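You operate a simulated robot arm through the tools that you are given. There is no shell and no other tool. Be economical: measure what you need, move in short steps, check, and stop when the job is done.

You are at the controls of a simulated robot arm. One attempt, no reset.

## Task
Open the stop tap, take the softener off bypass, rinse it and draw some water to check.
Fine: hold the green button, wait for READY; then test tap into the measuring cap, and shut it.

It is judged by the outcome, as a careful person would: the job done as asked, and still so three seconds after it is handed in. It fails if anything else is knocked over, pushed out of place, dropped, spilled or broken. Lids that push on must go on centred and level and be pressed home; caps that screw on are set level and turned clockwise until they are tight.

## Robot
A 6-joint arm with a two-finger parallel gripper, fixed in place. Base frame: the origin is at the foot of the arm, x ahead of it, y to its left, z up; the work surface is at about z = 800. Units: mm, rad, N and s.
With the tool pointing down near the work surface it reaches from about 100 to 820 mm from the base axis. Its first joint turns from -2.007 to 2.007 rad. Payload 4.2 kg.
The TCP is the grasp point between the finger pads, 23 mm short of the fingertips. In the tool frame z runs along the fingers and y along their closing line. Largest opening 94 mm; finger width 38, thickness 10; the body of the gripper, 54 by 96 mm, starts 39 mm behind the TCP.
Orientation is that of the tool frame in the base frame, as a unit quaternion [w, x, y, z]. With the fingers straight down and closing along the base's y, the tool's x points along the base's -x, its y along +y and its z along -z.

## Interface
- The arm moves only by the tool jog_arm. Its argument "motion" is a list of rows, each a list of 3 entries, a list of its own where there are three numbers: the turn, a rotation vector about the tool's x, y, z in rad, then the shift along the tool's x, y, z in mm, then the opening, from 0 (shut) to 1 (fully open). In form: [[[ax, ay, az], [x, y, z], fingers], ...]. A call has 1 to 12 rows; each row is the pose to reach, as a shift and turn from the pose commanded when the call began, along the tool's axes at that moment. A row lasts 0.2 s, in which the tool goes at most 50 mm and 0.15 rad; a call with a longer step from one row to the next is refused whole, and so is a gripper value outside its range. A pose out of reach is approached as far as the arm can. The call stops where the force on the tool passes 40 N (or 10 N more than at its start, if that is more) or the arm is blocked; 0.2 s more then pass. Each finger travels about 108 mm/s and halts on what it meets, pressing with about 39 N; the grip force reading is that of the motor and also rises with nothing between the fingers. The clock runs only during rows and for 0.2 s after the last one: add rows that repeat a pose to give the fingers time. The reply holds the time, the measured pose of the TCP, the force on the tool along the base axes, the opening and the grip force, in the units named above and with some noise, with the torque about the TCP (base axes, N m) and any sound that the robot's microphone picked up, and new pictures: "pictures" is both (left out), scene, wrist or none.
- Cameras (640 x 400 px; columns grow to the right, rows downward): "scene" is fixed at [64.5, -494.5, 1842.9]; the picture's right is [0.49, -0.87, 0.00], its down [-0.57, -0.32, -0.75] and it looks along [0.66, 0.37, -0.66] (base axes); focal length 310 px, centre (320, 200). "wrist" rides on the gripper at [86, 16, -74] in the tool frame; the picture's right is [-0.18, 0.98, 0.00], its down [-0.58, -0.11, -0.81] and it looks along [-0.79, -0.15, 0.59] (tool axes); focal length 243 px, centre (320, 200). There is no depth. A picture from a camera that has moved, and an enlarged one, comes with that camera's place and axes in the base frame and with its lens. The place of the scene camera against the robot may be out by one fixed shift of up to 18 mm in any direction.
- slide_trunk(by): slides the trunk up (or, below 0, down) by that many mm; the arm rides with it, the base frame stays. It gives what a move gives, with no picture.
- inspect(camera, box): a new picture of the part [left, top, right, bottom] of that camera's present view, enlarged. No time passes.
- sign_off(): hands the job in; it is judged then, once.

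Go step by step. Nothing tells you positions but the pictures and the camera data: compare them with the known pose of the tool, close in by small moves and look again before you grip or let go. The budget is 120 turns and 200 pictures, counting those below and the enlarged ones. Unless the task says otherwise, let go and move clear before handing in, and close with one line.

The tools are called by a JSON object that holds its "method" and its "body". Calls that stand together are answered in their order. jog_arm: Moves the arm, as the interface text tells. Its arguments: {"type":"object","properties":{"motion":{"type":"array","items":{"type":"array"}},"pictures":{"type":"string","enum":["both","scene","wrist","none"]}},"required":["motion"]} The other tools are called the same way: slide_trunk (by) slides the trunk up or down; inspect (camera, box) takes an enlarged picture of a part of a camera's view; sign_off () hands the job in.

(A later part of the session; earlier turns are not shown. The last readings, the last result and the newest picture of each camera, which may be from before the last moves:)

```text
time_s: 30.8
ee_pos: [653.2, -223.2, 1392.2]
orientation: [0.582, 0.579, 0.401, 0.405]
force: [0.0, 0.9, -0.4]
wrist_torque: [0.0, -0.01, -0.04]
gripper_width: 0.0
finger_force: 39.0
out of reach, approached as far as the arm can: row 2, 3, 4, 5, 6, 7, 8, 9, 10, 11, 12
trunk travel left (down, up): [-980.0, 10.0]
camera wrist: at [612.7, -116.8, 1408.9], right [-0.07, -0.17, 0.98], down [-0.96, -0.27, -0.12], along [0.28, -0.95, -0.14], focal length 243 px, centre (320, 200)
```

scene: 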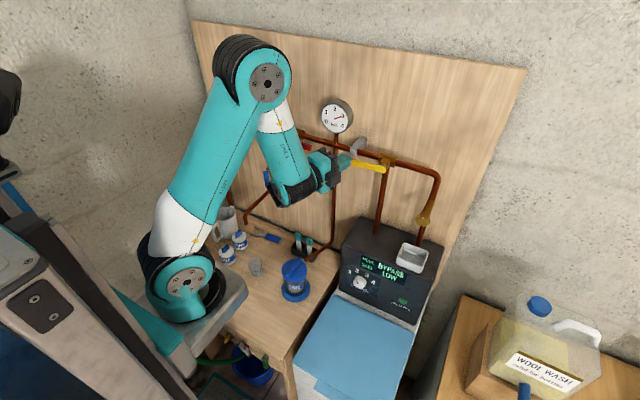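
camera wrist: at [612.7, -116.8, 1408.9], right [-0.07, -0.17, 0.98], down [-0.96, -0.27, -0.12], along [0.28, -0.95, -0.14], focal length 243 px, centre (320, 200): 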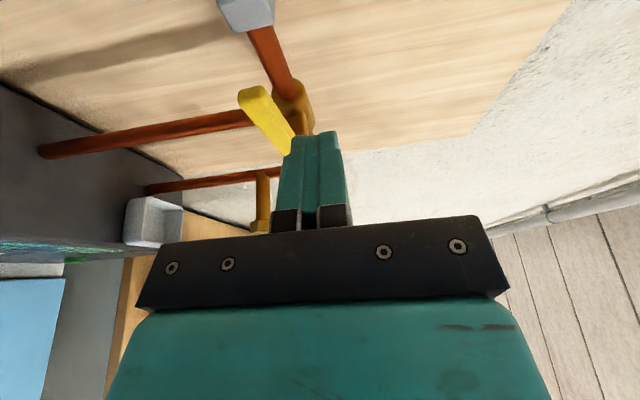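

I still can't position the tool freely while it is horizontal. I'll pitch it down about 35° so it can push from above more comfortably.

{"method": "jog_arm", "body": {"motion": [[[0.12, 0, 0], [0, 10, 0], 0], [[0.24, 0, 0], [-2, 20, 6], 0], [[0.36, 0, 0], [-4, 28, 12], 0], [[0.48, 0, 0], [-5, 32, 20], 0], [[0.6, 0, 0], [-6, 32, 31], 0], [[0.6, 0, 0], [-6, 32, 31], 0]]}}

```text
time_s: 32.2
ee_pos: [617.3, -231.8, 1202.5]
orientation: [0.416, 0.707, 0.492, 0.292]
force: [0.0, -0.3, 0.7]
wrist_torque: [0.04, -0.01, 0.03]
gripper_width: 0.0
finger_force: 39.2
out of reach, approached as far as the arm can: row 1, 2, 3, 4, 5, 6
trunk travel left (down, up): [-980.0, 10.0]
camera wrist: at [592.5, -131.6, 1254.9], right [0.38, -0.34, 0.86], down [-0.91, -0.28, 0.29], along [0.14, -0.9, -0.42], focal length 243 px, centre (320, 200)
```

scene: 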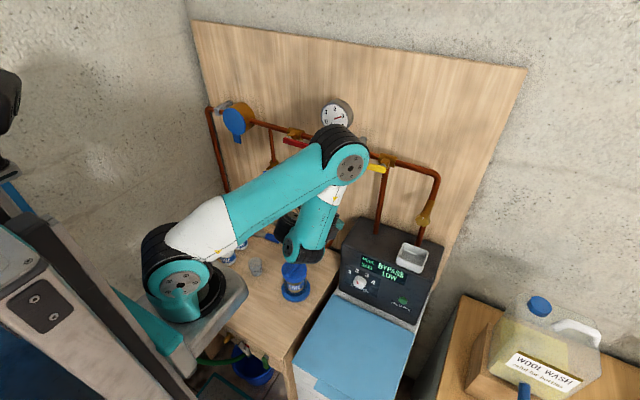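
wrist: 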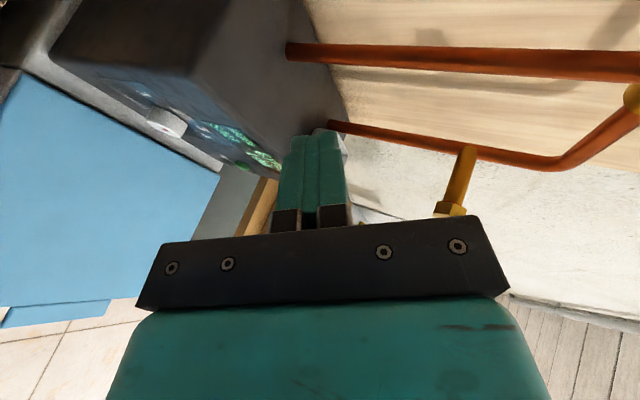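

That drifted a long way because some wrist joint is at its limit. I'll go back to a comfortable tool-down pose, camera left, and work from there.

{"method": "jog_arm", "body": {"motion": [[[0.05, 0, 0], [-1, 12, -22], 0], [[0.15, 0, 0], [-2, 24, -44], 0], [[0.25, 0, 0], [-3, 36, -66], 0], [[0.35, 0, 0], [-4, 48, -88], 0], [[0.46, 0, 0], [-5, 60, -110], 0], [[0.57, 0, 0], [-6, 72, -132], 0], [[0.68, 0, 0], [-7, 84, -154], 0], [[0.79, 0, 0], [-8, 96, -176], 0], [[0.9, 0, 0], [-9, 108, -195], 0], [[1.0, 0, 0], [-10, 115, -202], 0], [[1.0, 0, 0], [-10, 115, -202], 0]]}}

```text
time_s: 34.6
ee_pos: [373.9, -147.6, 964.8]
orientation: [0.101, 0.816, 0.566, 0.05]
force: [-0.2, 0.9, 0.0]
wrist_torque: [-0.01, 0.03, 0.01]
gripper_width: 0.0
finger_force: 39.0
out of reach, approached as far as the arm can: row 1, 2, 3, 4, 5, 6, 7, 8, 9, 10, 11
trunk travel left (down, up): [-980.0, 10.0]
camera wrist: at [404.0, -63.7, 1039.7], right [0.83, -0.5, 0.22], down [-0.46, -0.42, 0.78], along [-0.3, -0.75, -0.58], focal length 243 px, centre (320, 200)
```

scene: 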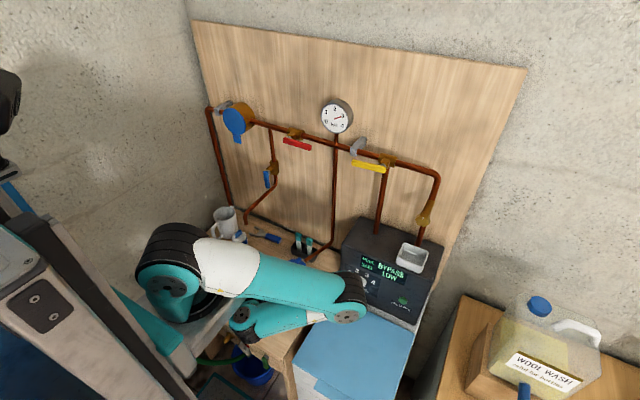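
wrist: 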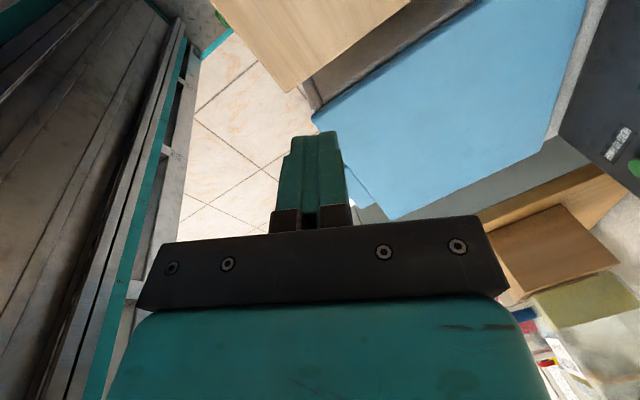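

The arm is following a bad elbow branch: the elbow is low and folded, though nothing was touched. I'll test a plain upward move to see whether it recovers.

{"method": "jog_arm", "body": {"motion": [[[0, 0, 0], [-1, 8, -36], 0], [[0, 0, 0], [-2, 16, -72], 0], [[0, 0, 0], [-3, 24, -108], 0], [[0, 0, 0], [-4, 32, -144], 0]]}}

```text
time_s: 35.6
ee_pos: [372.9, -146.7, 966.0]
orientation: [0.1, 0.817, 0.566, 0.049]
force: [0.8, -0.1, 0.2]
wrist_torque: [0.0, 0.01, 0.03]
gripper_width: 0.1
finger_force: 38.9
out of reach, approached as far as the arm can: row 1, 2, 3, 4
trunk travel left (down, up): [-980.0, 10.0]
camera wrist: at [404.2, -63.9, 1039.8], right [0.83, -0.5, 0.22], down [-0.46, -0.42, 0.78], along [-0.3, -0.75, -0.58], focal length 243 px, centre (320, 200)
```

scene: 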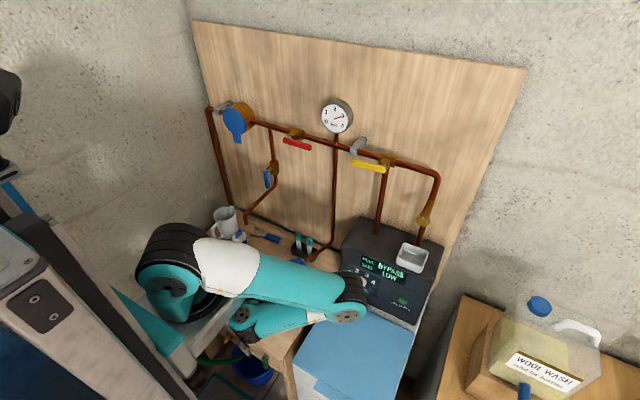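
wrist: 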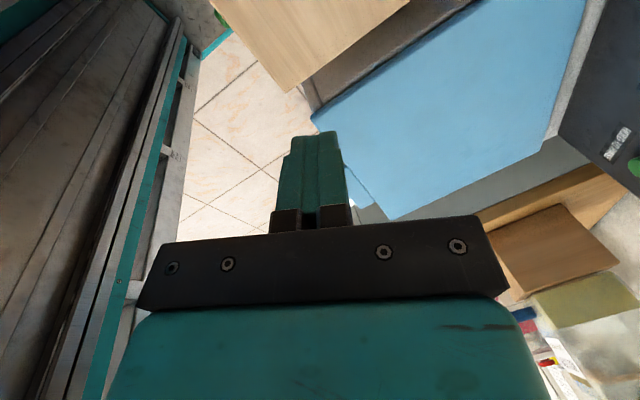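

I think the wrist bend can't pass through straight, so I'm in a "bent-up" branch that works when the tool is level or pitched up. I'll swing back the way I came.

{"method": "jog_arm", "body": {"motion": [[[-0.11, 0, 0], [0, 38, -12], 0], [[-0.22, 0, 0], [0, 74, -26], 0], [[-0.33, 0, 0], [0, 110, -42], 0], [[-0.44, 0, 0], [0, 145, -60], 0], [[-0.55, 0, 0], [0, 180, -80], 0], [[-0.66, 0, 0], [0, 213, -102], 0], [[-0.77, 0, 0], [0, 245, -125], 0], [[-0.88, 0, 0], [0, 275, -148], 0], [[-1.0, 0, 0], [0, 304, -172], 0]], "pictures": "scene"}}

```text
time_s: 37.6
ee_pos: [612.0, -230.7, 1198.1]
orientation: [0.481, 0.668, 0.473, 0.315]
force: [0.7, -0.6, 0.6]
wrist_torque: [-0.02, 0.03, -0.03]
gripper_width: 0.0
finger_force: 38.7
out of reach, approached as far as the arm can: row 1, 2, 3, 4, 5, 6, 7
trunk travel left (down, up): [-980.0, 10.0]
```

scene: 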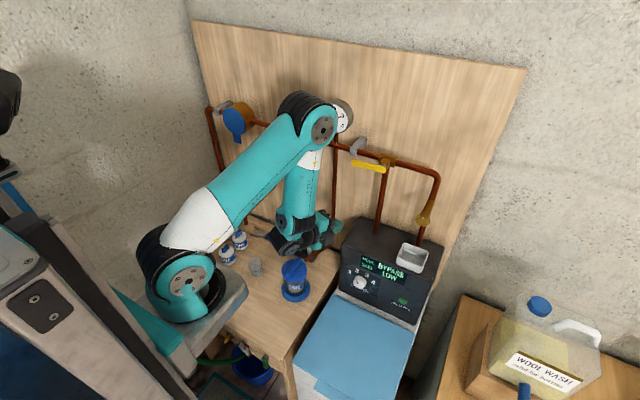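

The arm is back on a sane pose. Now I'll pitch up to about 17° above level and rise to just above the yellow lever.

{"method": "jog_arm", "body": {"motion": [[[-0.09, 0, 0], [1, 26, -4], 0], [[-0.18, 0, 0], [2, 52, -7], 0], [[-0.27, 0, 0], [3, 78, -10], 0], [[-0.36, 0, 0], [4, 104, -14], 0], [[-0.45, 0, 0], [6, 131, -18], 0], [[-0.54, 0, 0], [7, 158, -21], 0], [[-0.62, 0, 0], [8, 184, -25], 0], [[-0.68, 0, 0], [9, 212, -28], 0], [[-0.68, 0, 0], [9, 212, -28], 0]]}}

```text
time_s: 39.6
ee_pos: [662.9, -230.0, 1406.1]
orientation: [0.675, 0.47, 0.341, 0.455]
force: [0.1, -0.9, -0.1]
wrist_torque: [0.0, -0.01, 0.02]
gripper_width: 0.2
finger_force: 38.8
trunk travel left (down, up): [-980.0, 10.0]
camera wrist: at [620.9, -122.8, 1395.6], right [-0.36, -0.03, 0.93], down [-0.89, -0.3, -0.35], along [0.29, -0.95, 0.08], focal length 243 px, centre (320, 200)
```

scene: 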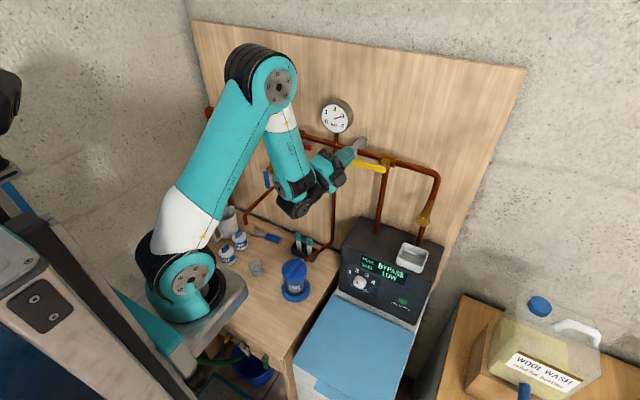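
wrist: 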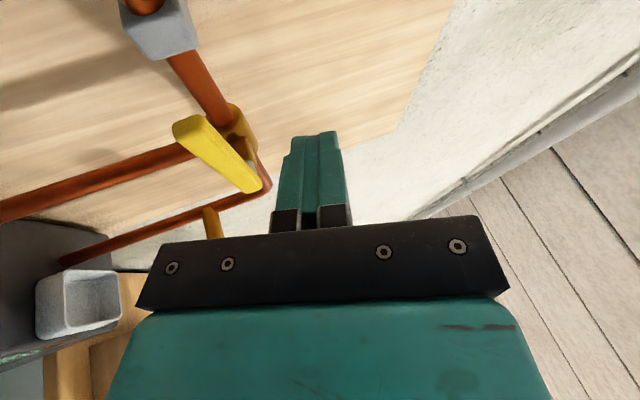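

The flags are gone and the lever lies just below the fingers. I'll move forward over it and press straight down.

{"method": "jog_arm", "body": {"motion": [[[0, 0, 0], [3, -6, 18], 0], [[0, 0, 0], [5.7, -14, 34], 0], [[0, 0, 0], [6, -25, 31], 0], [[0, 0, 0], [6, -33, 28], 0], [[0, 0, 0], [6, -40, 25.5], 0], [[0, 0, 0], [6, -47, 23], 0], [[0, 0, 0], [6, -54, 20.5], 0]]}}

```text
time_s: 41.2
ee_pos: [699.5, -238.7, 1363.7]
orientation: [0.675, 0.47, 0.341, 0.455]
force: [-0.2, 0.6, -0.3]
wrist_torque: [0.03, 0.02, -0.02]
gripper_width: 0.0
finger_force: 38.7
trunk travel left (down, up): [-980.0, 10.0]
camera wrist: at [658.1, -132.6, 1351.6], right [-0.35, -0.03, 0.93], down [-0.89, -0.3, -0.35], along [0.29, -0.95, 0.08], focal length 243 px, centre (320, 200)
```

scene: 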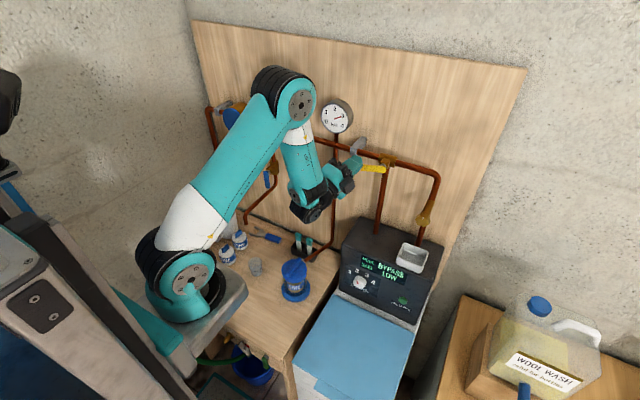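
wrist: 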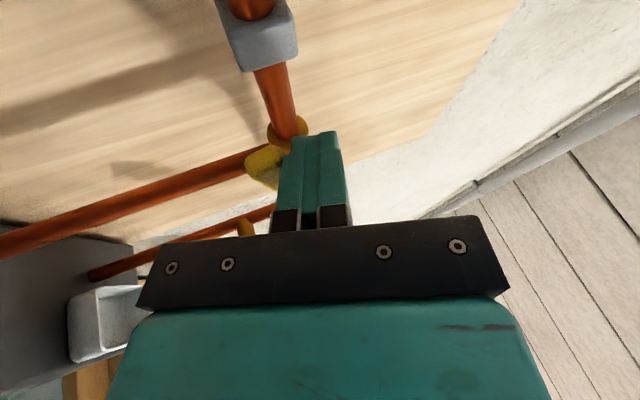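

{"method": "inspect", "body": {"camera": "scene", "box": [310, 130, 430, 205]}}

```text
5.33 times, centred on (370, 168) of scene
camera zoom: at [64.5, -494.5, 1842.9], right [0.49, -0.87, 0.0], down [-0.57, -0.32, -0.75], along [0.66, 0.37, -0.66], focal length 1656 px, centre (53, 373)
```

zoom: 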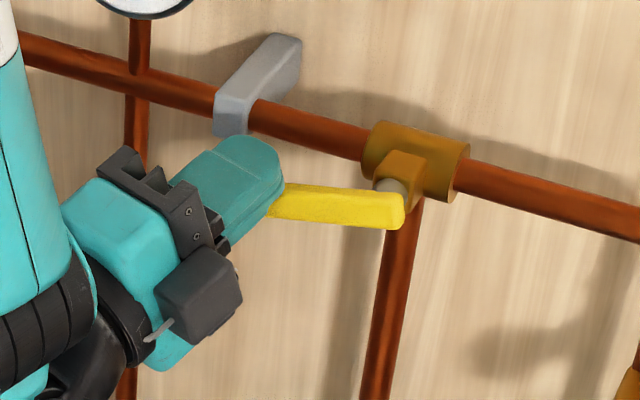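

The yellow lever turns downward freely. I'll follow it round to vertical.

{"method": "jog_arm", "body": {"motion": [[[0, 0, 0], [-2.2, -18.4, -5.2], 0], [[0, 0, 0], [-7.3, -34.4, -8.5], 0], [[0, 0, 0], [-11.7, -41.7, -9.2], 0], [[0, 0, 0], [-16.6, -49.1, -9.7], 0], [[0, 0, 0], [-25.3, -57.1, -8.9], 0], [[0, 0, 0], [-33.5, -64.1, -7.9], 0], [[0, 0, 0], [-41, -66.2, -5.6], 0]]}}

{"method": "inspect", "body": {"camera": "scene", "box": [310, 130, 430, 205]}}

{"method": "inspect", "body": {"camera": "scene", "box": [340, 220, 460, 295]}}

```text
time_s: 42.9
ee_pos: [700.3, -276.8, 1301.9]
orientation: [0.675, 0.465, 0.343, 0.459]
force: [-9.0, 33.6, 6.7]
wrist_torque: [-0.31, -0.24, 0.27]
gripper_width: 0.2
finger_force: 39.0
trunk travel left (down, up): [-980.0, 10.0]
stopped in row 7: the force on the tool passed its limit at 45 N (the readings are from after the stop); the commanded pose is now the measured one
camera wrist: at [657.8, -170.5, 1290.2], right [-0.36, -0.03, 0.93], down [-0.88, -0.31, -0.35], along [0.3, -0.95, 0.08], focal length 243 px, centre (320, 200)
```

scene: 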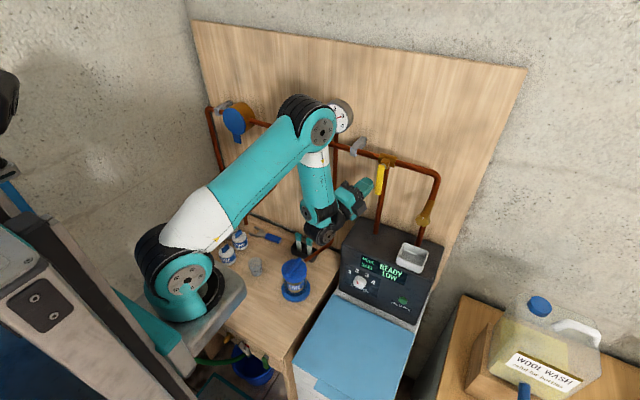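
wrist: 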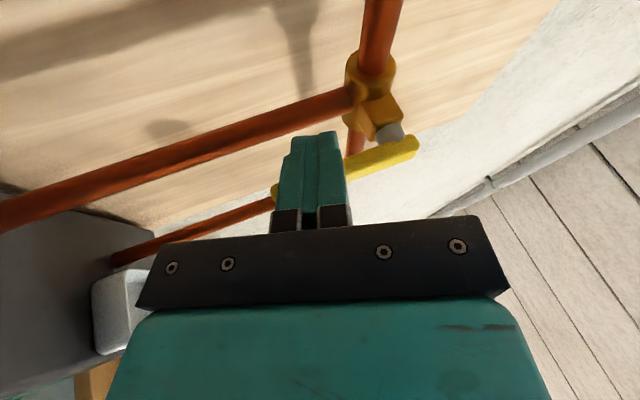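

```text
5.33 times, centred on (370, 168) of scene
camera zoom: at [64.5, -494.5, 1842.9], right [0.49, -0.87, 0.0], down [-0.57, -0.32, -0.75], along [0.66, 0.37, -0.66], focal length 1656 px, centre (53, 373)
```

zoom: 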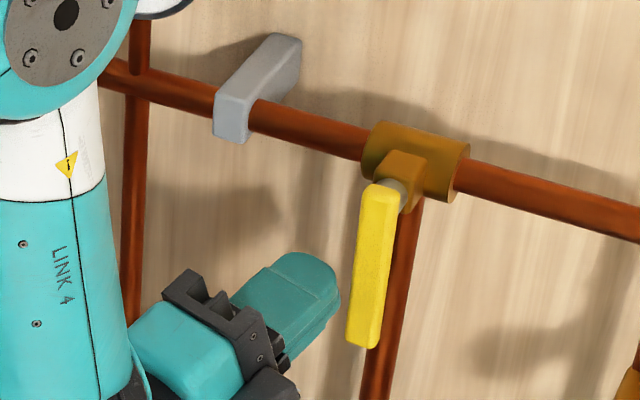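

```text
5.33 times, centred on (400, 258) of scene
camera zoom: at [64.5, -494.5, 1842.9], right [0.49, -0.87, 0.0], down [-0.57, -0.32, -0.75], along [0.66, 0.37, -0.66], focal length 1656 px, centre (-107, -107)
```

zoom: 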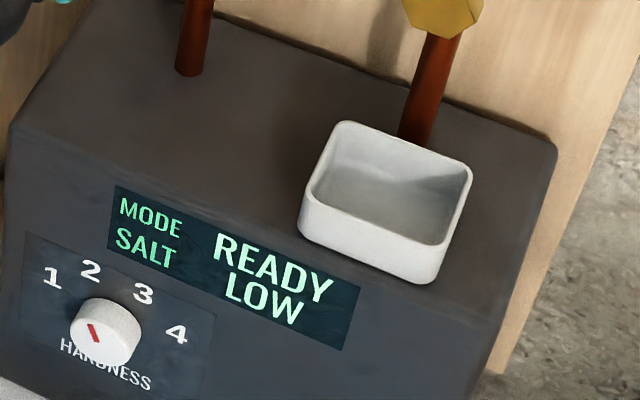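

The yellow lever is against its stop and the display now reads READY, so it's off bypass. I'll retreat and work towards a pose facing the green button, estimated at (668, -465, 905).

{"method": "jog_arm", "body": {"motion": [[[0, 0, 0], [11, 1.7, -4], 0], [[0, 0, 0], [11, -2, -40], 0], [[0, 0, 0], [6, -8, -80], 0], [[0, 0, 0], [1, -14, -118], 0]], "pictures": "none"}}

{"method": "jog_arm", "body": {"motion": [[[0.1, 0, 0], [-10, -20, 0], 0], [[0.2, 0, 0], [-20, -40, -5], 0], [[0.3, 0, 0], [-30, -60, -10], 0], [[0.4, 0, 0], [-40, -80, -15], 0], [[0.5, 0, 0], [-50, -100, -20], 0], [[0.5, 0, 0], [-50, -100, -20], 0]]}}

```text
time_s: 43.9
ee_pos: [682.7, -266.3, 1291.0]
orientation: [0.674, 0.469, 0.343, 0.456]
force: [0.7, 0.1, -0.1]
wrist_torque: [0.04, 0.03, 0.0]
gripper_width: 0.1
finger_force: 38.9
out of reach, approached as far as the arm can: row 2, 3, 4
trunk travel left (down, up): [-980.0, 10.0]
```

```text
time_s: 45.3
ee_pos: [676.2, -321.2, 1196.6]
orientation: [0.538, 0.621, 0.444, 0.358]
force: [0.2, -0.3, 0.2]
wrist_torque: [0.0, 0.02, 0.0]
gripper_width: 0.0
finger_force: 38.9
trunk travel left (down, up): [-980.0, 10.0]
camera wrist: at [639.5, -214.3, 1222.6], right [0.1, -0.2, 0.98], down [-0.96, -0.26, 0.04], along [0.24, -0.94, -0.22], focal length 243 px, centre (320, 200)
```

scene: 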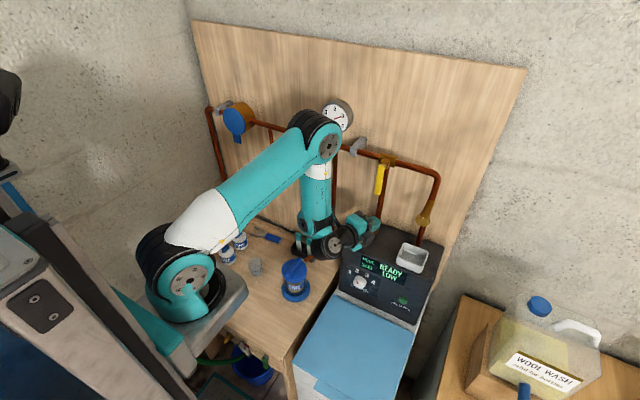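
wrist: 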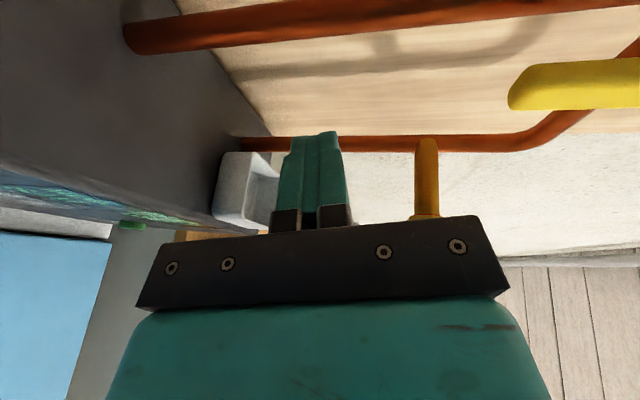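

The button lies at about (660, -465, 915) on a nearly vertical panel facing the robot. I'll swing right at the same height, pitch down a little, and look again.

{"method": "jog_arm", "body": {"motion": [[[0.04, 0, 0], [-32, -2, -4], 0], [[0.08, 0, 0], [-64, -4, -8], 0], [[0.12, 0, 0], [-95, -6, -12], 0], [[0.16, 0, 0], [-126, -8, -16], 0], [[0.2, 0, 0], [-157, -9, -21], 0], [[0.2, 0, 0], [-157, -9, -21], 0]]}}

```text
time_s: 46.7
ee_pos: [605.8, -353.3, 1185.1]
orientation: [0.475, 0.67, 0.477, 0.313]
force: [-0.5, -0.8, 0.3]
wrist_torque: [0.01, -0.01, -0.03]
gripper_width: 0.0
finger_force: 39.2
out of reach, approached as far as the arm can: row 2, 3, 4, 5, 6
trunk travel left (down, up): [-980.0, 10.0]
camera wrist: at [575.5, -247.7, 1223.8], right [0.27, -0.26, 0.93], down [-0.94, -0.26, 0.2], along [0.19, -0.93, -0.32], focal length 243 px, centre (320, 200)
```

scene: 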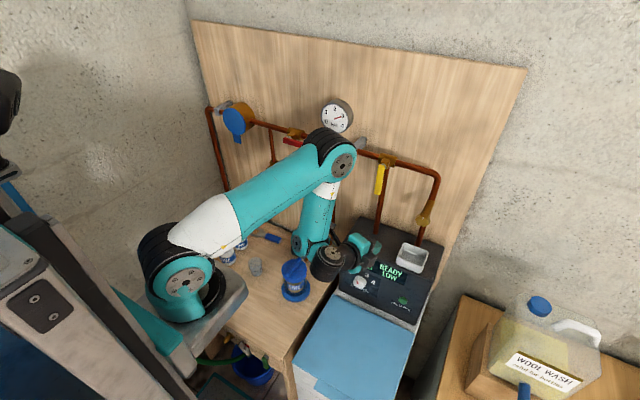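
wrist: 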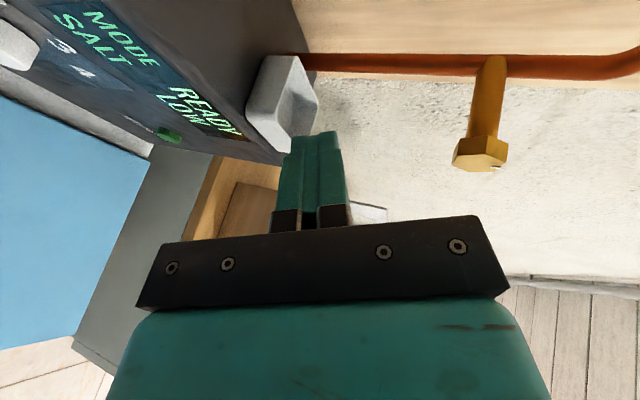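

I now put the button at about (659, -456, 930). I'll move down in front of the panel and yaw with the arm's radius.

{"method": "jog_arm", "body": {"motion": [[[0.001, -0.04, 0.015], [-13, -24, 14], 0], [[0.003, -0.08, 0.03], [-26, -48, 27], 0], [[0.004, -0.12, 0.045], [-39, -72, 41], 0], [[0.006, -0.16, 0.06], [-52, -96, 54], 0], [[0.007, -0.2, 0.075], [-64, -130, 75], 0], [[0.0085, -0.234, 0.088], [-75, -165, 95], 0], [[0.0085, -0.234, 0.088], [-75, -165, 95], 0]]}}

```text
time_s: 48.3
ee_pos: [567.8, -422.7, 997.7]
orientation: [0.514, 0.738, 0.374, 0.225]
force: [0.4, 0.5, -0.3]
wrist_torque: [0.0, 0.01, -0.02]
gripper_width: 0.0
finger_force: 39.1
out of reach, approached as far as the arm can: row 2, 3, 4, 5, 6, 7
trunk travel left (down, up): [-980.0, 10.0]
camera wrist: at [571.8, -314.5, 1038.0], right [0.2, -0.33, 0.92], down [-0.97, 0.04, 0.23], along [-0.11, -0.94, -0.31], focal length 243 px, centre (320, 200)
```

scene: 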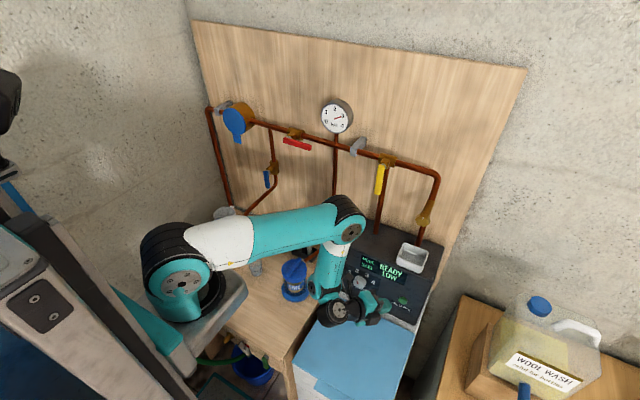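
wrist: 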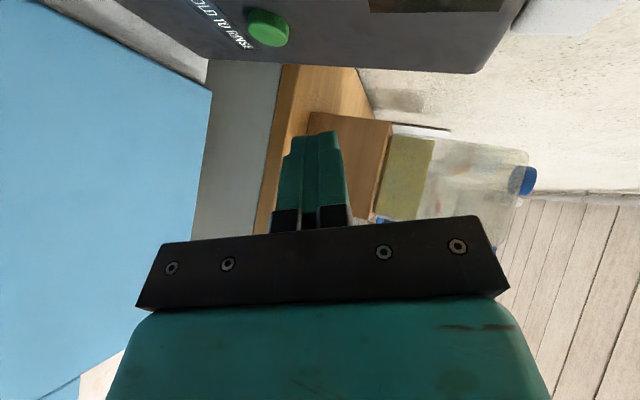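

The button is clearly visible at about (655, -455, 933). I'll move to a pre-press position 30 mm in front of it.

{"method": "jog_arm", "body": {"motion": [[[0, 0, 0], [4, -10, 18], 0], [[0, 0, 0], [9, -21, 38], 0], [[0, 0, 0], [13.5, -33, 57], 0], [[0, 0, 0], [13.5, -33, 57], 0]]}}

```text
time_s: 49.3
ee_pos: [589.3, -434.0, 940.9]
orientation: [0.502, 0.756, 0.367, 0.202]
force: [0.3, -0.5, 0.3]
wrist_torque: [0.02, 0.08, -0.02]
gripper_width: 0.1
finger_force: 39.7
out of reach, approached as far as the arm can: row 1, 2, 3, 4
trunk travel left (down, up): [-980.0, 10.0]
camera wrist: at [600.3, -325.3, 982.0], right [0.23, -0.36, 0.9], down [-0.96, 0.08, 0.27], along [-0.17, -0.93, -0.33], focal length 243 px, centre (320, 200)
```

scene: 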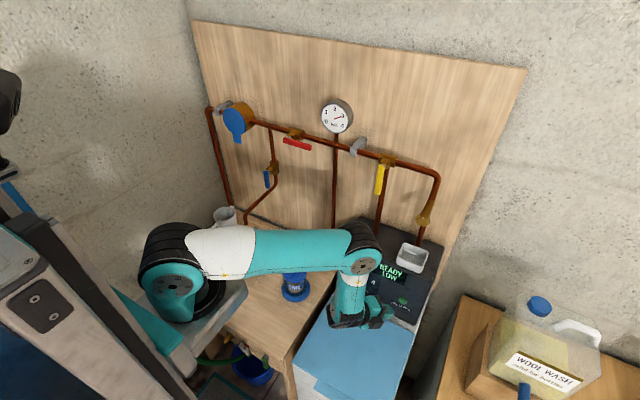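
wrist: 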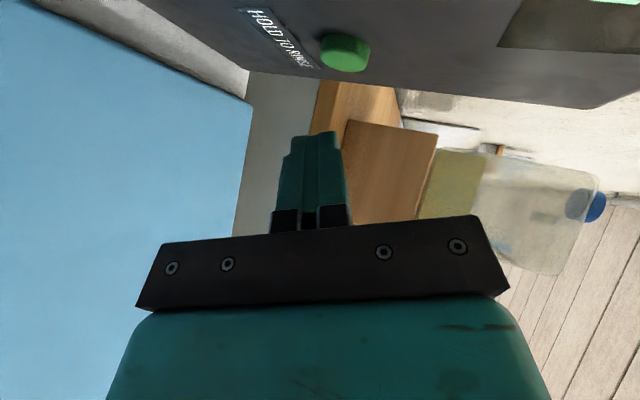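

The fingertips are level with the button and about 50 mm short of it. I'll push straight along +x.

{"method": "jog_arm", "body": {"motion": [[[0, 0, 0], [13, 7, 13.5], 0], [[0, 0, 0], [23, 12.3, 23.6], 0], [[0, 0, 0], [28, 15, 29], 0], [[0, 0, 0], [31, 17, 32.4], 0]]}}

{"method": "inspect", "body": {"camera": "scene", "box": [340, 230, 440, 330]}}

```text
time_s: 50.3
ee_pos: [635.2, -433.2, 940.6]
orientation: [0.5, 0.757, 0.367, 0.203]
force: [-14.6, 4.6, 6.7]
wrist_torque: [-0.04, -0.11, 0.11]
gripper_width: 0.0
finger_force: 39.6
trunk travel left (down, up): [-980.0, 10.0]
camera wrist: at [645.4, -326.4, 982.1], right [0.23, -0.37, 0.9], down [-0.96, 0.08, 0.27], along [-0.17, -0.93, -0.33], focal length 243 px, centre (320, 200)
```

scene: 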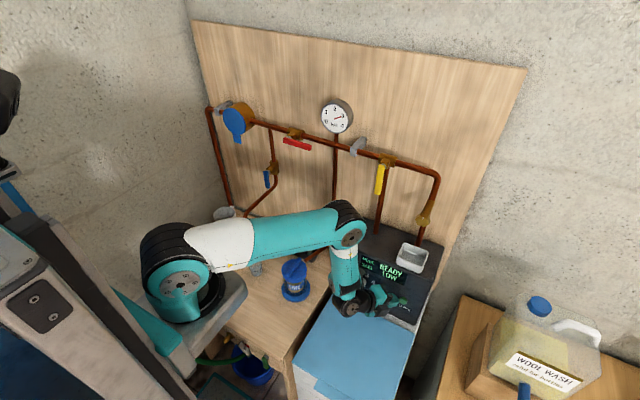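
wrist: 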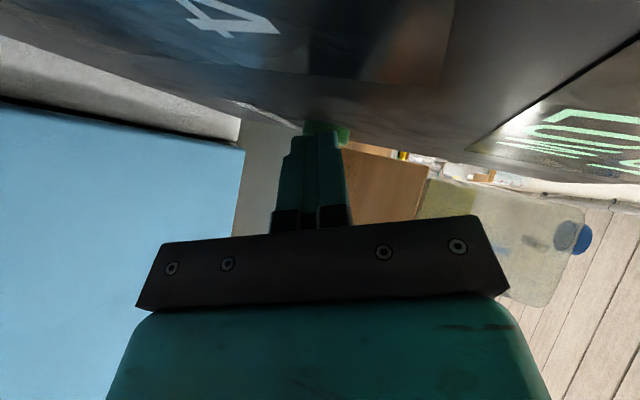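

```text
4.00 times, centred on (390, 280) of scene
camera zoom: at [64.5, -494.5, 1842.9], right [0.49, -0.87, 0.0], down [-0.57, -0.32, -0.75], along [0.66, 0.37, -0.66], focal length 1242 px, centre (40, -120)
```

zoom: 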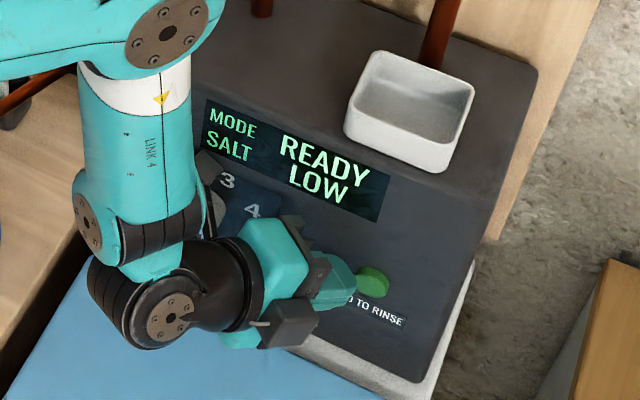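

The tips touch the left edge of the button and the wrist camera is close to the panel. I'll back off, yaw less so the camera clears, and shift to the button's centre.

{"method": "jog_arm", "body": {"motion": [[[0, 0, 0], [-9, -5, -9], 0], [[-0.01, 0.136, -0.062], [-15, -4, -6], 0], [[-0.019, 0.272, -0.124], [-20, -2.4, -2.2], 0], [[-0.019, 0.272, -0.124], [-20, -2.4, -2.2], 0]]}}

{"method": "inspect", "body": {"camera": "scene", "box": [340, 230, 440, 330]}}

```text
time_s: 51.3
ee_pos: [621.6, -448.8, 942.0]
orientation: [0.465, 0.694, 0.475, 0.277]
force: [0.2, -0.2, 0.6]
wrist_torque: [-0.04, 0.01, 0.0]
gripper_width: 0.0
finger_force: 38.8
out of reach, approached as far as the arm can: row 2
trunk travel left (down, up): [-980.0, 10.0]
camera wrist: at [599.7, -342.6, 983.0], right [0.32, -0.28, 0.9], down [-0.94, -0.21, 0.27], along [0.12, -0.94, -0.33], focal length 243 px, centre (320, 200)
```

scene: 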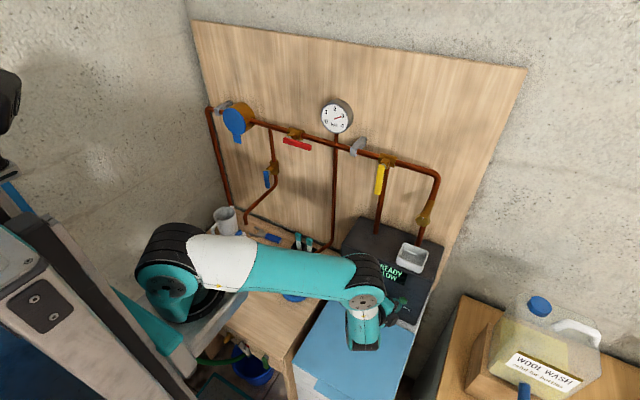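
wrist: 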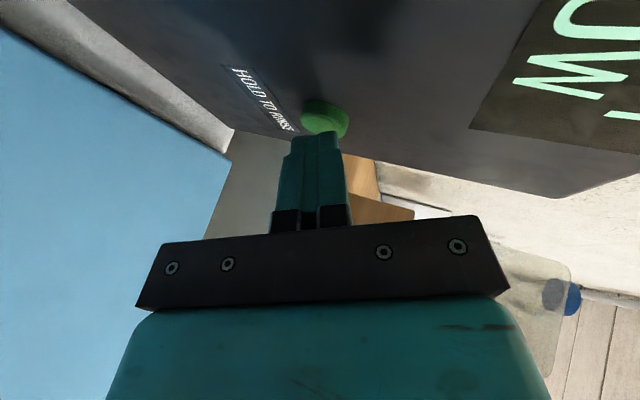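

```text
4.00 times, centred on (390, 280) of scene
camera zoom: at [64.5, -494.5, 1842.9], right [0.49, -0.87, 0.0], down [-0.57, -0.32, -0.75], along [0.66, 0.37, -0.66], focal length 1242 px, centre (40, -120)
```

zoom: 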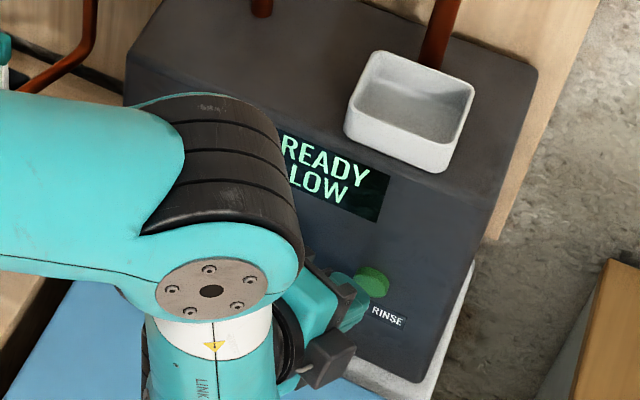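

The fingertip is lined up with the button's centre and the camera is clear. I'll press along +x.

{"method": "jog_arm", "body": {"motion": [[[0, 0, 0], [4, 4, 8.3], 0], [[0, 0, 0], [6.3, 6.4, 13.2], 0], [[0, 0, 0], [7.9, 8, 16.5], 0], [[0, 0, 0], [9.1, 9.2, 19], 0], [[0, 0, 0], [10.3, 10.4, 21.5], 0]]}}

{"method": "inspect", "body": {"camera": "scene", "box": [340, 230, 440, 330]}}

```text
time_s: 52.1
ee_pos: [634.9, -448.0, 942.3]
orientation: [0.464, 0.697, 0.472, 0.275]
force: [-35.4, 3.2, 19.9]
wrist_torque: [0.15, -0.5, 0.35]
gripper_width: 0.0
finger_force: 39.2
trunk travel left (down, up): [-980.0, 10.0]
stopped in row 3: the force on the tool passed its limit at 49 N (the readings are from after the stop); the commanded pose is now the measured one
camera wrist: at [614.7, -342.7, 983.3], right [0.32, -0.29, 0.9], down [-0.94, -0.21, 0.27], along [0.11, -0.94, -0.34], focal length 243 px, centre (320, 200)
```

scene: 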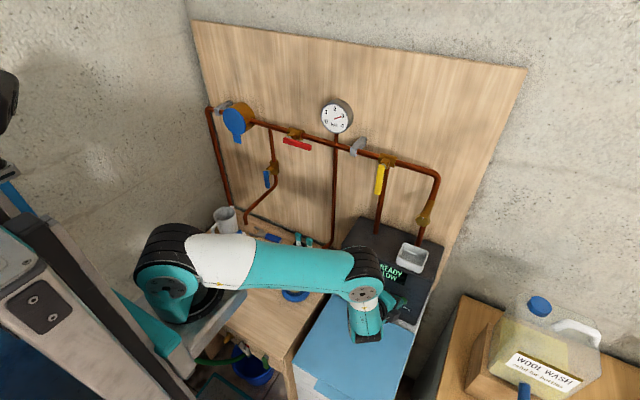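
wrist: 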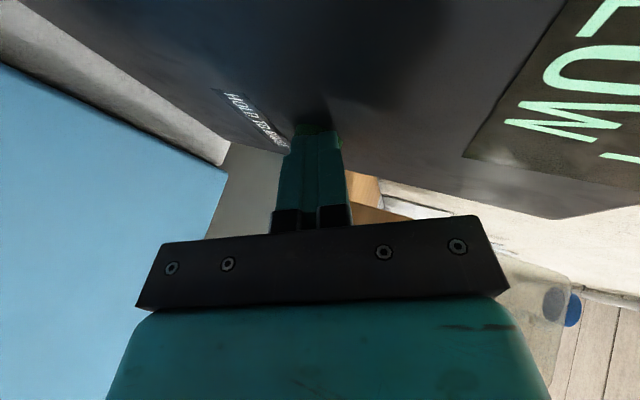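

```text
4.00 times, centred on (390, 280) of scene
camera zoom: at [64.5, -494.5, 1842.9], right [0.49, -0.87, 0.0], down [-0.57, -0.32, -0.75], along [0.66, 0.37, -0.66], focal length 1242 px, centre (40, -120)
```

zoom: 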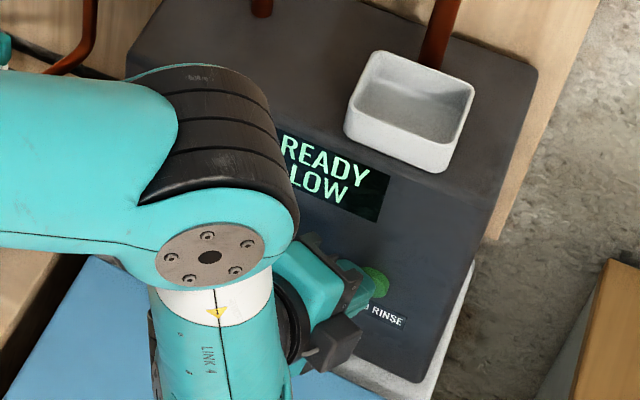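

I'm pressing at about 35 N. I'll hold and watch the display.

{"method": "jog_arm", "body": {"motion": [[[0, 0, 0], [0, 0, 0], 0], [[0, 0, 0], [0, 0, 0], 0], [[0, 0, 0], [0, 0, 0], 0], [[0, 0, 0], [0, 0, 0], 0], [[0, 0, 0], [0, 0, 0], 0], [[0, 0, 0], [0, 0, 0], 0]], "pictures": "none"}}

{"method": "inspect", "body": {"camera": "scene", "box": [340, 230, 440, 330]}}

{"method": "inspect", "body": {"camera": "wrist", "box": [200, 60, 440, 200]}}

```text
time_s: 52.8
ee_pos: [635.0, -448.4, 940.6]
orientation: [0.465, 0.697, 0.473, 0.273]
force: [-34.6, 3.0, 20.8]
wrist_torque: [0.1, -0.56, 0.35]
gripper_width: 0.0
finger_force: 39.3
trunk travel left (down, up): [-980.0, 10.0]
stopped in row 3: the force on the tool passed its limit at 51 N (the readings are from after the stop); the commanded pose is now the measured one
```

```text
4.00 times, centred on (390, 280) of scene
camera zoom: at [64.5, -494.5, 1842.9], right [0.49, -0.87, 0.0], down [-0.57, -0.32, -0.75], along [0.66, 0.37, -0.66], focal length 1242 px, centre (40, -120)
```

zoom: 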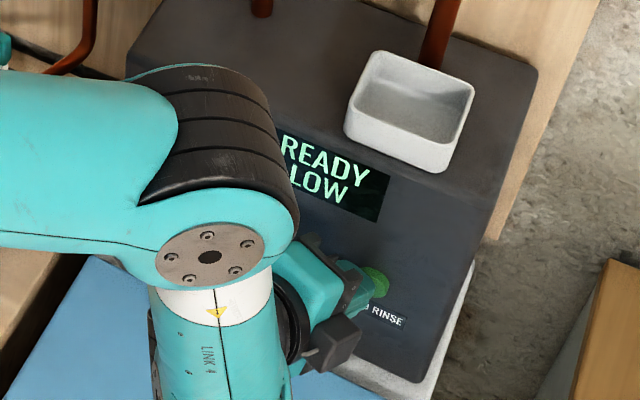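

```text
2.67 times, centred on (320, 130) of wrist
camera zoom: at [614.9, -342.7, 982.7], right [0.32, -0.29, 0.9], down [-0.94, -0.2, 0.27], along [0.1, -0.94, -0.34], focal length 647 px, centre (320, 387)
```

zoom: 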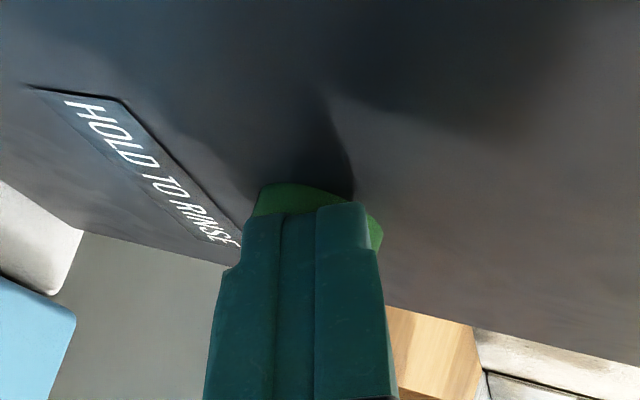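

The panel leans back about 30°, and my left fingertip corner is probably hitting the panel instead of the button. I'll back off, shift right so that corner lands on the button, and push along the panel's normal.

{"method": "jog_arm", "body": {"motion": [[[0, 0, 0], [-5.6, 1.6, -13.9], 0], [[0, 0, 0], [-19.4, 3.4, -8.2], 0], [[0, 0, 0], [-19.4, 3.4, -8.2], 0]], "pictures": "none"}}

{"method": "inspect", "body": {"camera": "wrist", "box": [200, 60, 440, 200]}}

```text
time_s: 53.6
ee_pos: [625.0, -461.7, 946.5]
orientation: [0.464, 0.696, 0.475, 0.273]
force: [-0.3, -0.3, -0.1]
wrist_torque: [-0.01, 0.0, 0.01]
gripper_width: 0.1
finger_force: 38.9
trunk travel left (down, up): [-980.0, 10.0]
```

```text
2.67 times, centred on (320, 130) of wrist
camera zoom: at [604.2, -356.8, 988.0], right [0.33, -0.29, 0.9], down [-0.94, -0.21, 0.27], along [0.11, -0.94, -0.34], focal length 647 px, centre (320, 387)
```

zoom: 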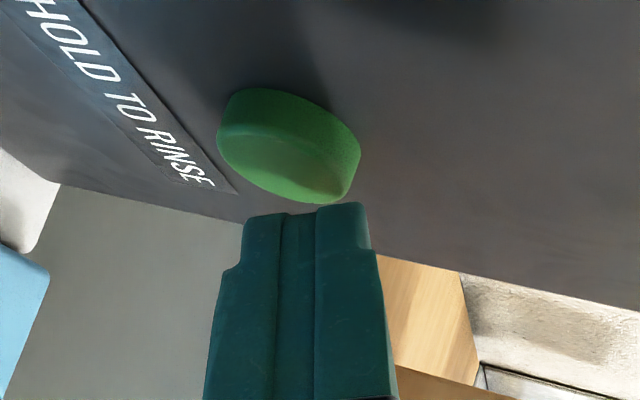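

The button is centred ahead of the finger's left side. I'll press along the panel's normal.

{"method": "jog_arm", "body": {"motion": [[[0, 0, 0], [3, -0.8, 7.4], 0], [[0, 0, 0], [4.8, -1.4, 12], 0], [[0, 0, 0], [6, -1.7, 14.8], 0], [[0, 0, 0], [7.1, -2, 17.6], 0], [[0, 0, 0], [8.2, -2.3, 20.4], 0], [[0, 0, 0], [9.3, -2.6, 23.2], 0]], "pictures": "none"}}

{"method": "inspect", "body": {"camera": "wrist", "box": [200, 60, 440, 200]}}

{"method": "inspect", "body": {"camera": "scene", "box": [340, 230, 440, 330]}}

```text
time_s: 54.4
ee_pos: [635.1, -462.7, 941.6]
orientation: [0.465, 0.698, 0.471, 0.274]
force: [-32.7, 12.0, 25.5]
wrist_torque: [0.26, -0.63, 0.51]
gripper_width: 0.0
finger_force: 38.8
trunk travel left (down, up): [-980.0, 10.0]
heard: click
stopped in row 4: the force on the tool passed its limit at 46 N (the readings are from after the stop); the commanded pose is now the measured one
```

```text
2.67 times, centred on (320, 130) of wrist
camera zoom: at [615.0, -357.1, 982.9], right [0.32, -0.29, 0.9], down [-0.94, -0.2, 0.27], along [0.1, -0.93, -0.34], focal length 647 px, centre (320, 387)
```

zoom: 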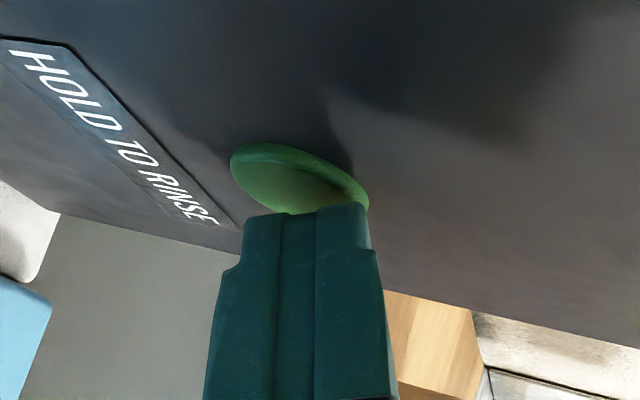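

```text
4.00 times, centred on (390, 280) of scene
camera zoom: at [64.5, -494.5, 1842.9], right [0.49, -0.87, 0.0], down [-0.57, -0.32, -0.75], along [0.66, 0.37, -0.66], focal length 1242 px, centre (40, -120)
```

zoom: 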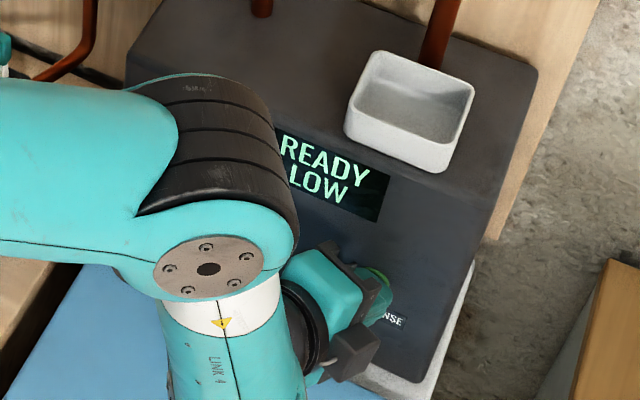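

Click heard: the button is pressed. I'll hold it and watch.

{"method": "jog_arm", "body": {"motion": [[[0, 0, 0], [0, 0, -0.5], 0], [[0, 0, 0], [0, 0, -0.5], 0], [[0, 0, 0], [0, 0, -0.5], 0], [[0, 0, 0], [0, 0, -0.5], 0], [[0, 0, 0], [0, 0, -0.5], 0], [[0, 0, 0], [0, 0, -0.5], 0], [[0, 0, 0], [0, 0, -0.5], 0], [[0, 0, 0], [0, 0, -0.5], 0]], "pictures": "none"}}

{"method": "inspect", "body": {"camera": "scene", "box": [340, 230, 440, 330]}}

```text
time_s: 56.2
ee_pos: [634.7, -463.4, 939.3]
orientation: [0.464, 0.698, 0.472, 0.273]
force: [-37.4, -1.5, 16.6]
wrist_torque: [0.1, -0.33, 0.16]
gripper_width: 0.0
finger_force: 39.0
trunk travel left (down, up): [-980.0, 10.0]
```

```text
4.00 times, centred on (390, 280) of scene
camera zoom: at [64.5, -494.5, 1842.9], right [0.49, -0.87, 0.0], down [-0.57, -0.32, -0.75], along [0.66, 0.37, -0.66], focal length 1242 px, centre (40, -120)
```

zoom: 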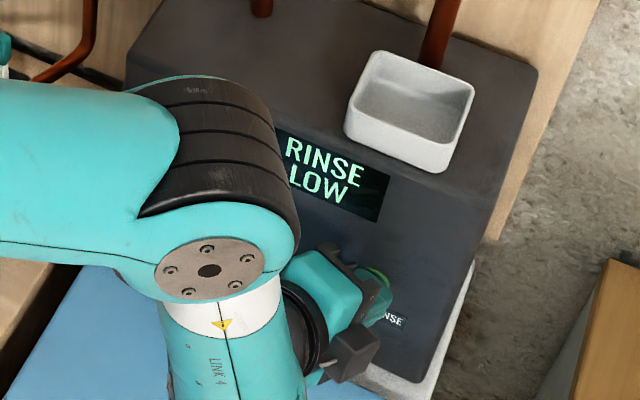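

The display shows RINSE. I'll keep holding.

{"method": "jog_arm", "body": {"motion": [[[0, 0, 0], [0, 0, 0], 0], [[0, 0, 0], [0, 0, 0], 0], [[0, 0, 0], [0, 0, 0], 0], [[0, 0, 0], [0, 0, 0], 0], [[0, 0, 0], [0, 0, 0], 0], [[0, 0, 0], [0, 0, 0], 0], [[0, 0, 0], [0, 0, 0], 0], [[0, 0, 0], [0, 0, 0], 0]], "pictures": "none"}}

{"method": "inspect", "body": {"camera": "scene", "box": [340, 230, 440, 330]}}

```text
time_s: 58.0
ee_pos: [635.7, -462.0, 938.1]
orientation: [0.464, 0.698, 0.472, 0.274]
force: [-39.1, 0.6, 7.0]
wrist_torque: [0.01, -0.1, 0.32]
gripper_width: 0.1
finger_force: 38.6
trunk travel left (down, up): [-980.0, 10.0]
```

```text
4.00 times, centred on (390, 280) of scene
camera zoom: at [64.5, -494.5, 1842.9], right [0.49, -0.87, 0.0], down [-0.57, -0.32, -0.75], along [0.66, 0.37, -0.66], focal length 1242 px, centre (40, -120)
```

zoom: 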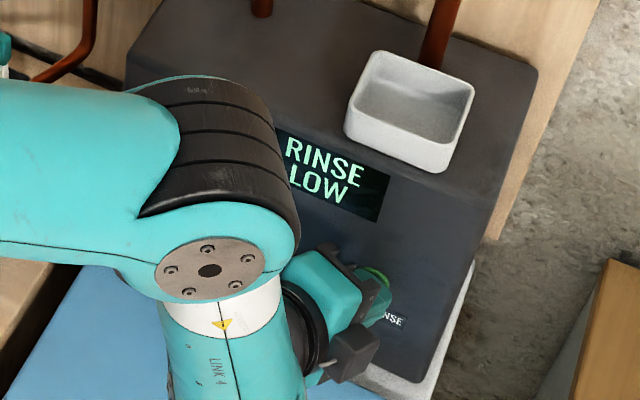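

{"method": "jog_arm", "body": {"motion": [[[0, 0, 0], [0, 0, 0], 0], [[0, 0, 0], [0, 0, 0], 0], [[0, 0, 0], [0, 0, 0], 0], [[0, 0, 0], [0, 0, 0], 0], [[0, 0, 0], [0, 0, 0], 0], [[0, 0, 0], [0, 0, 0], 0], [[0, 0, 0], [0, 0, 0], 0], [[0, 0, 0], [0, 0, 0], 0], [[0, 0, 0], [0, 0, 0], 0], [[0, 0, 0], [0, 0, 0], 0], [[0, 0, 0], [0, 0, 0], 0], [[0, 0, 0], [0, 0, 0], 0]], "pictures": "none"}}

{"method": "inspect", "body": {"camera": "scene", "box": [340, 230, 440, 330]}}

```text
time_s: 60.6
ee_pos: [634.1, -461.8, 938.1]
orientation: [0.463, 0.698, 0.473, 0.273]
force: [-44.0, 5.5, 0.5]
wrist_torque: [0.02, 0.11, 0.4]
gripper_width: 0.0
finger_force: 39.0
trunk travel left (down, up): [-980.0, 10.0]
```

```text
4.00 times, centred on (390, 280) of scene
camera zoom: at [64.5, -494.5, 1842.9], right [0.49, -0.87, 0.0], down [-0.57, -0.32, -0.75], along [0.66, 0.37, -0.66], focal length 1242 px, centre (40, -120)
```

zoom: 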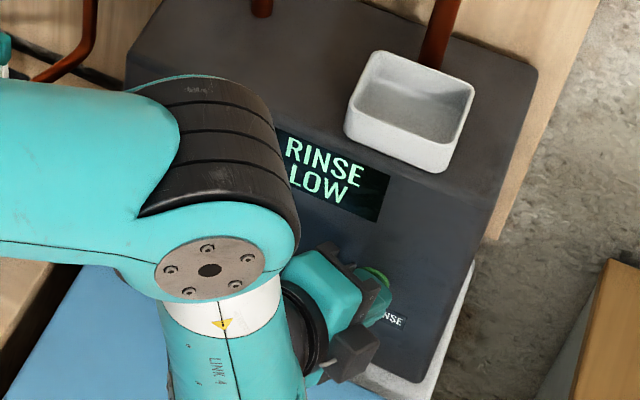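

{"method": "jog_arm", "body": {"motion": [[[0, 0, 0], [0, 0, -0.3], 0], [[0, 0, 0], [0, 0, -0.3], 0], [[0, 0, 0], [0, 0, -0.3], 0], [[0, 0, 0], [0, 0, -0.3], 0], [[0, 0, 0], [0, 0, -0.3], 0], [[0, 0, 0], [0, 0, -0.3], 0], [[0, 0, 0], [0, 0, -0.3], 0], [[0, 0, 0], [0, 0, -0.3], 0], [[0, 0, 0], [0, 0, -0.3], 0], [[0, 0, 0], [0, 0, -0.3], 0], [[0, 0, 0], [0, 0, -0.3], 0], [[0, 0, 0], [0, 0, -0.3], 0]], "pictures": "none"}}

{"method": "inspect", "body": {"camera": "scene", "box": [340, 230, 440, 330]}}

{"method": "inspect", "body": {"camera": "wrist", "box": [200, 60, 440, 200]}}

```text
time_s: 63.2
ee_pos: [636.2, -461.8, 939.4]
orientation: [0.464, 0.698, 0.472, 0.274]
force: [-36.5, 5.7, -1.1]
wrist_torque: [0.04, 0.13, 0.37]
gripper_width: 0.0
finger_force: 38.8
trunk travel left (down, up): [-980.0, 10.0]
```

```text
4.00 times, centred on (390, 280) of scene
camera zoom: at [64.5, -494.5, 1842.9], right [0.49, -0.87, 0.0], down [-0.57, -0.32, -0.75], along [0.66, 0.37, -0.66], focal length 1242 px, centre (40, -120)
```

zoom: 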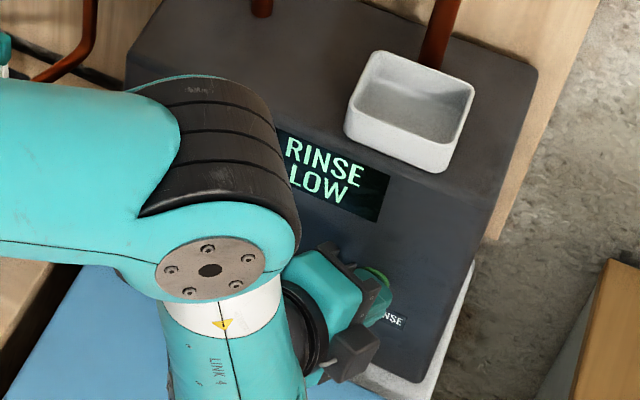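

```text
2.67 times, centred on (320, 130) of wrist
camera zoom: at [614.9, -356.9, 981.5], right [0.32, -0.29, 0.9], down [-0.94, -0.2, 0.27], along [0.1, -0.94, -0.34], focal length 647 px, centre (320, 387)
```

zoom: 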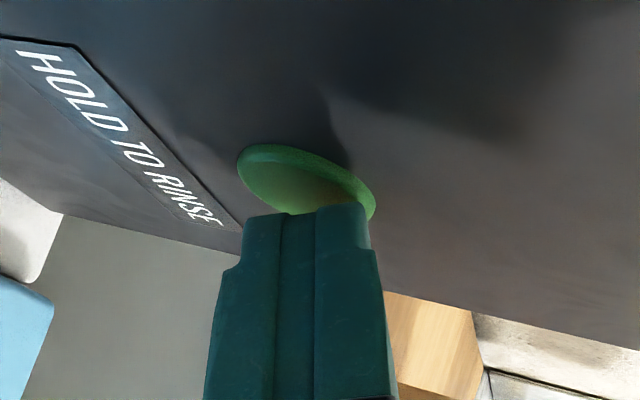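

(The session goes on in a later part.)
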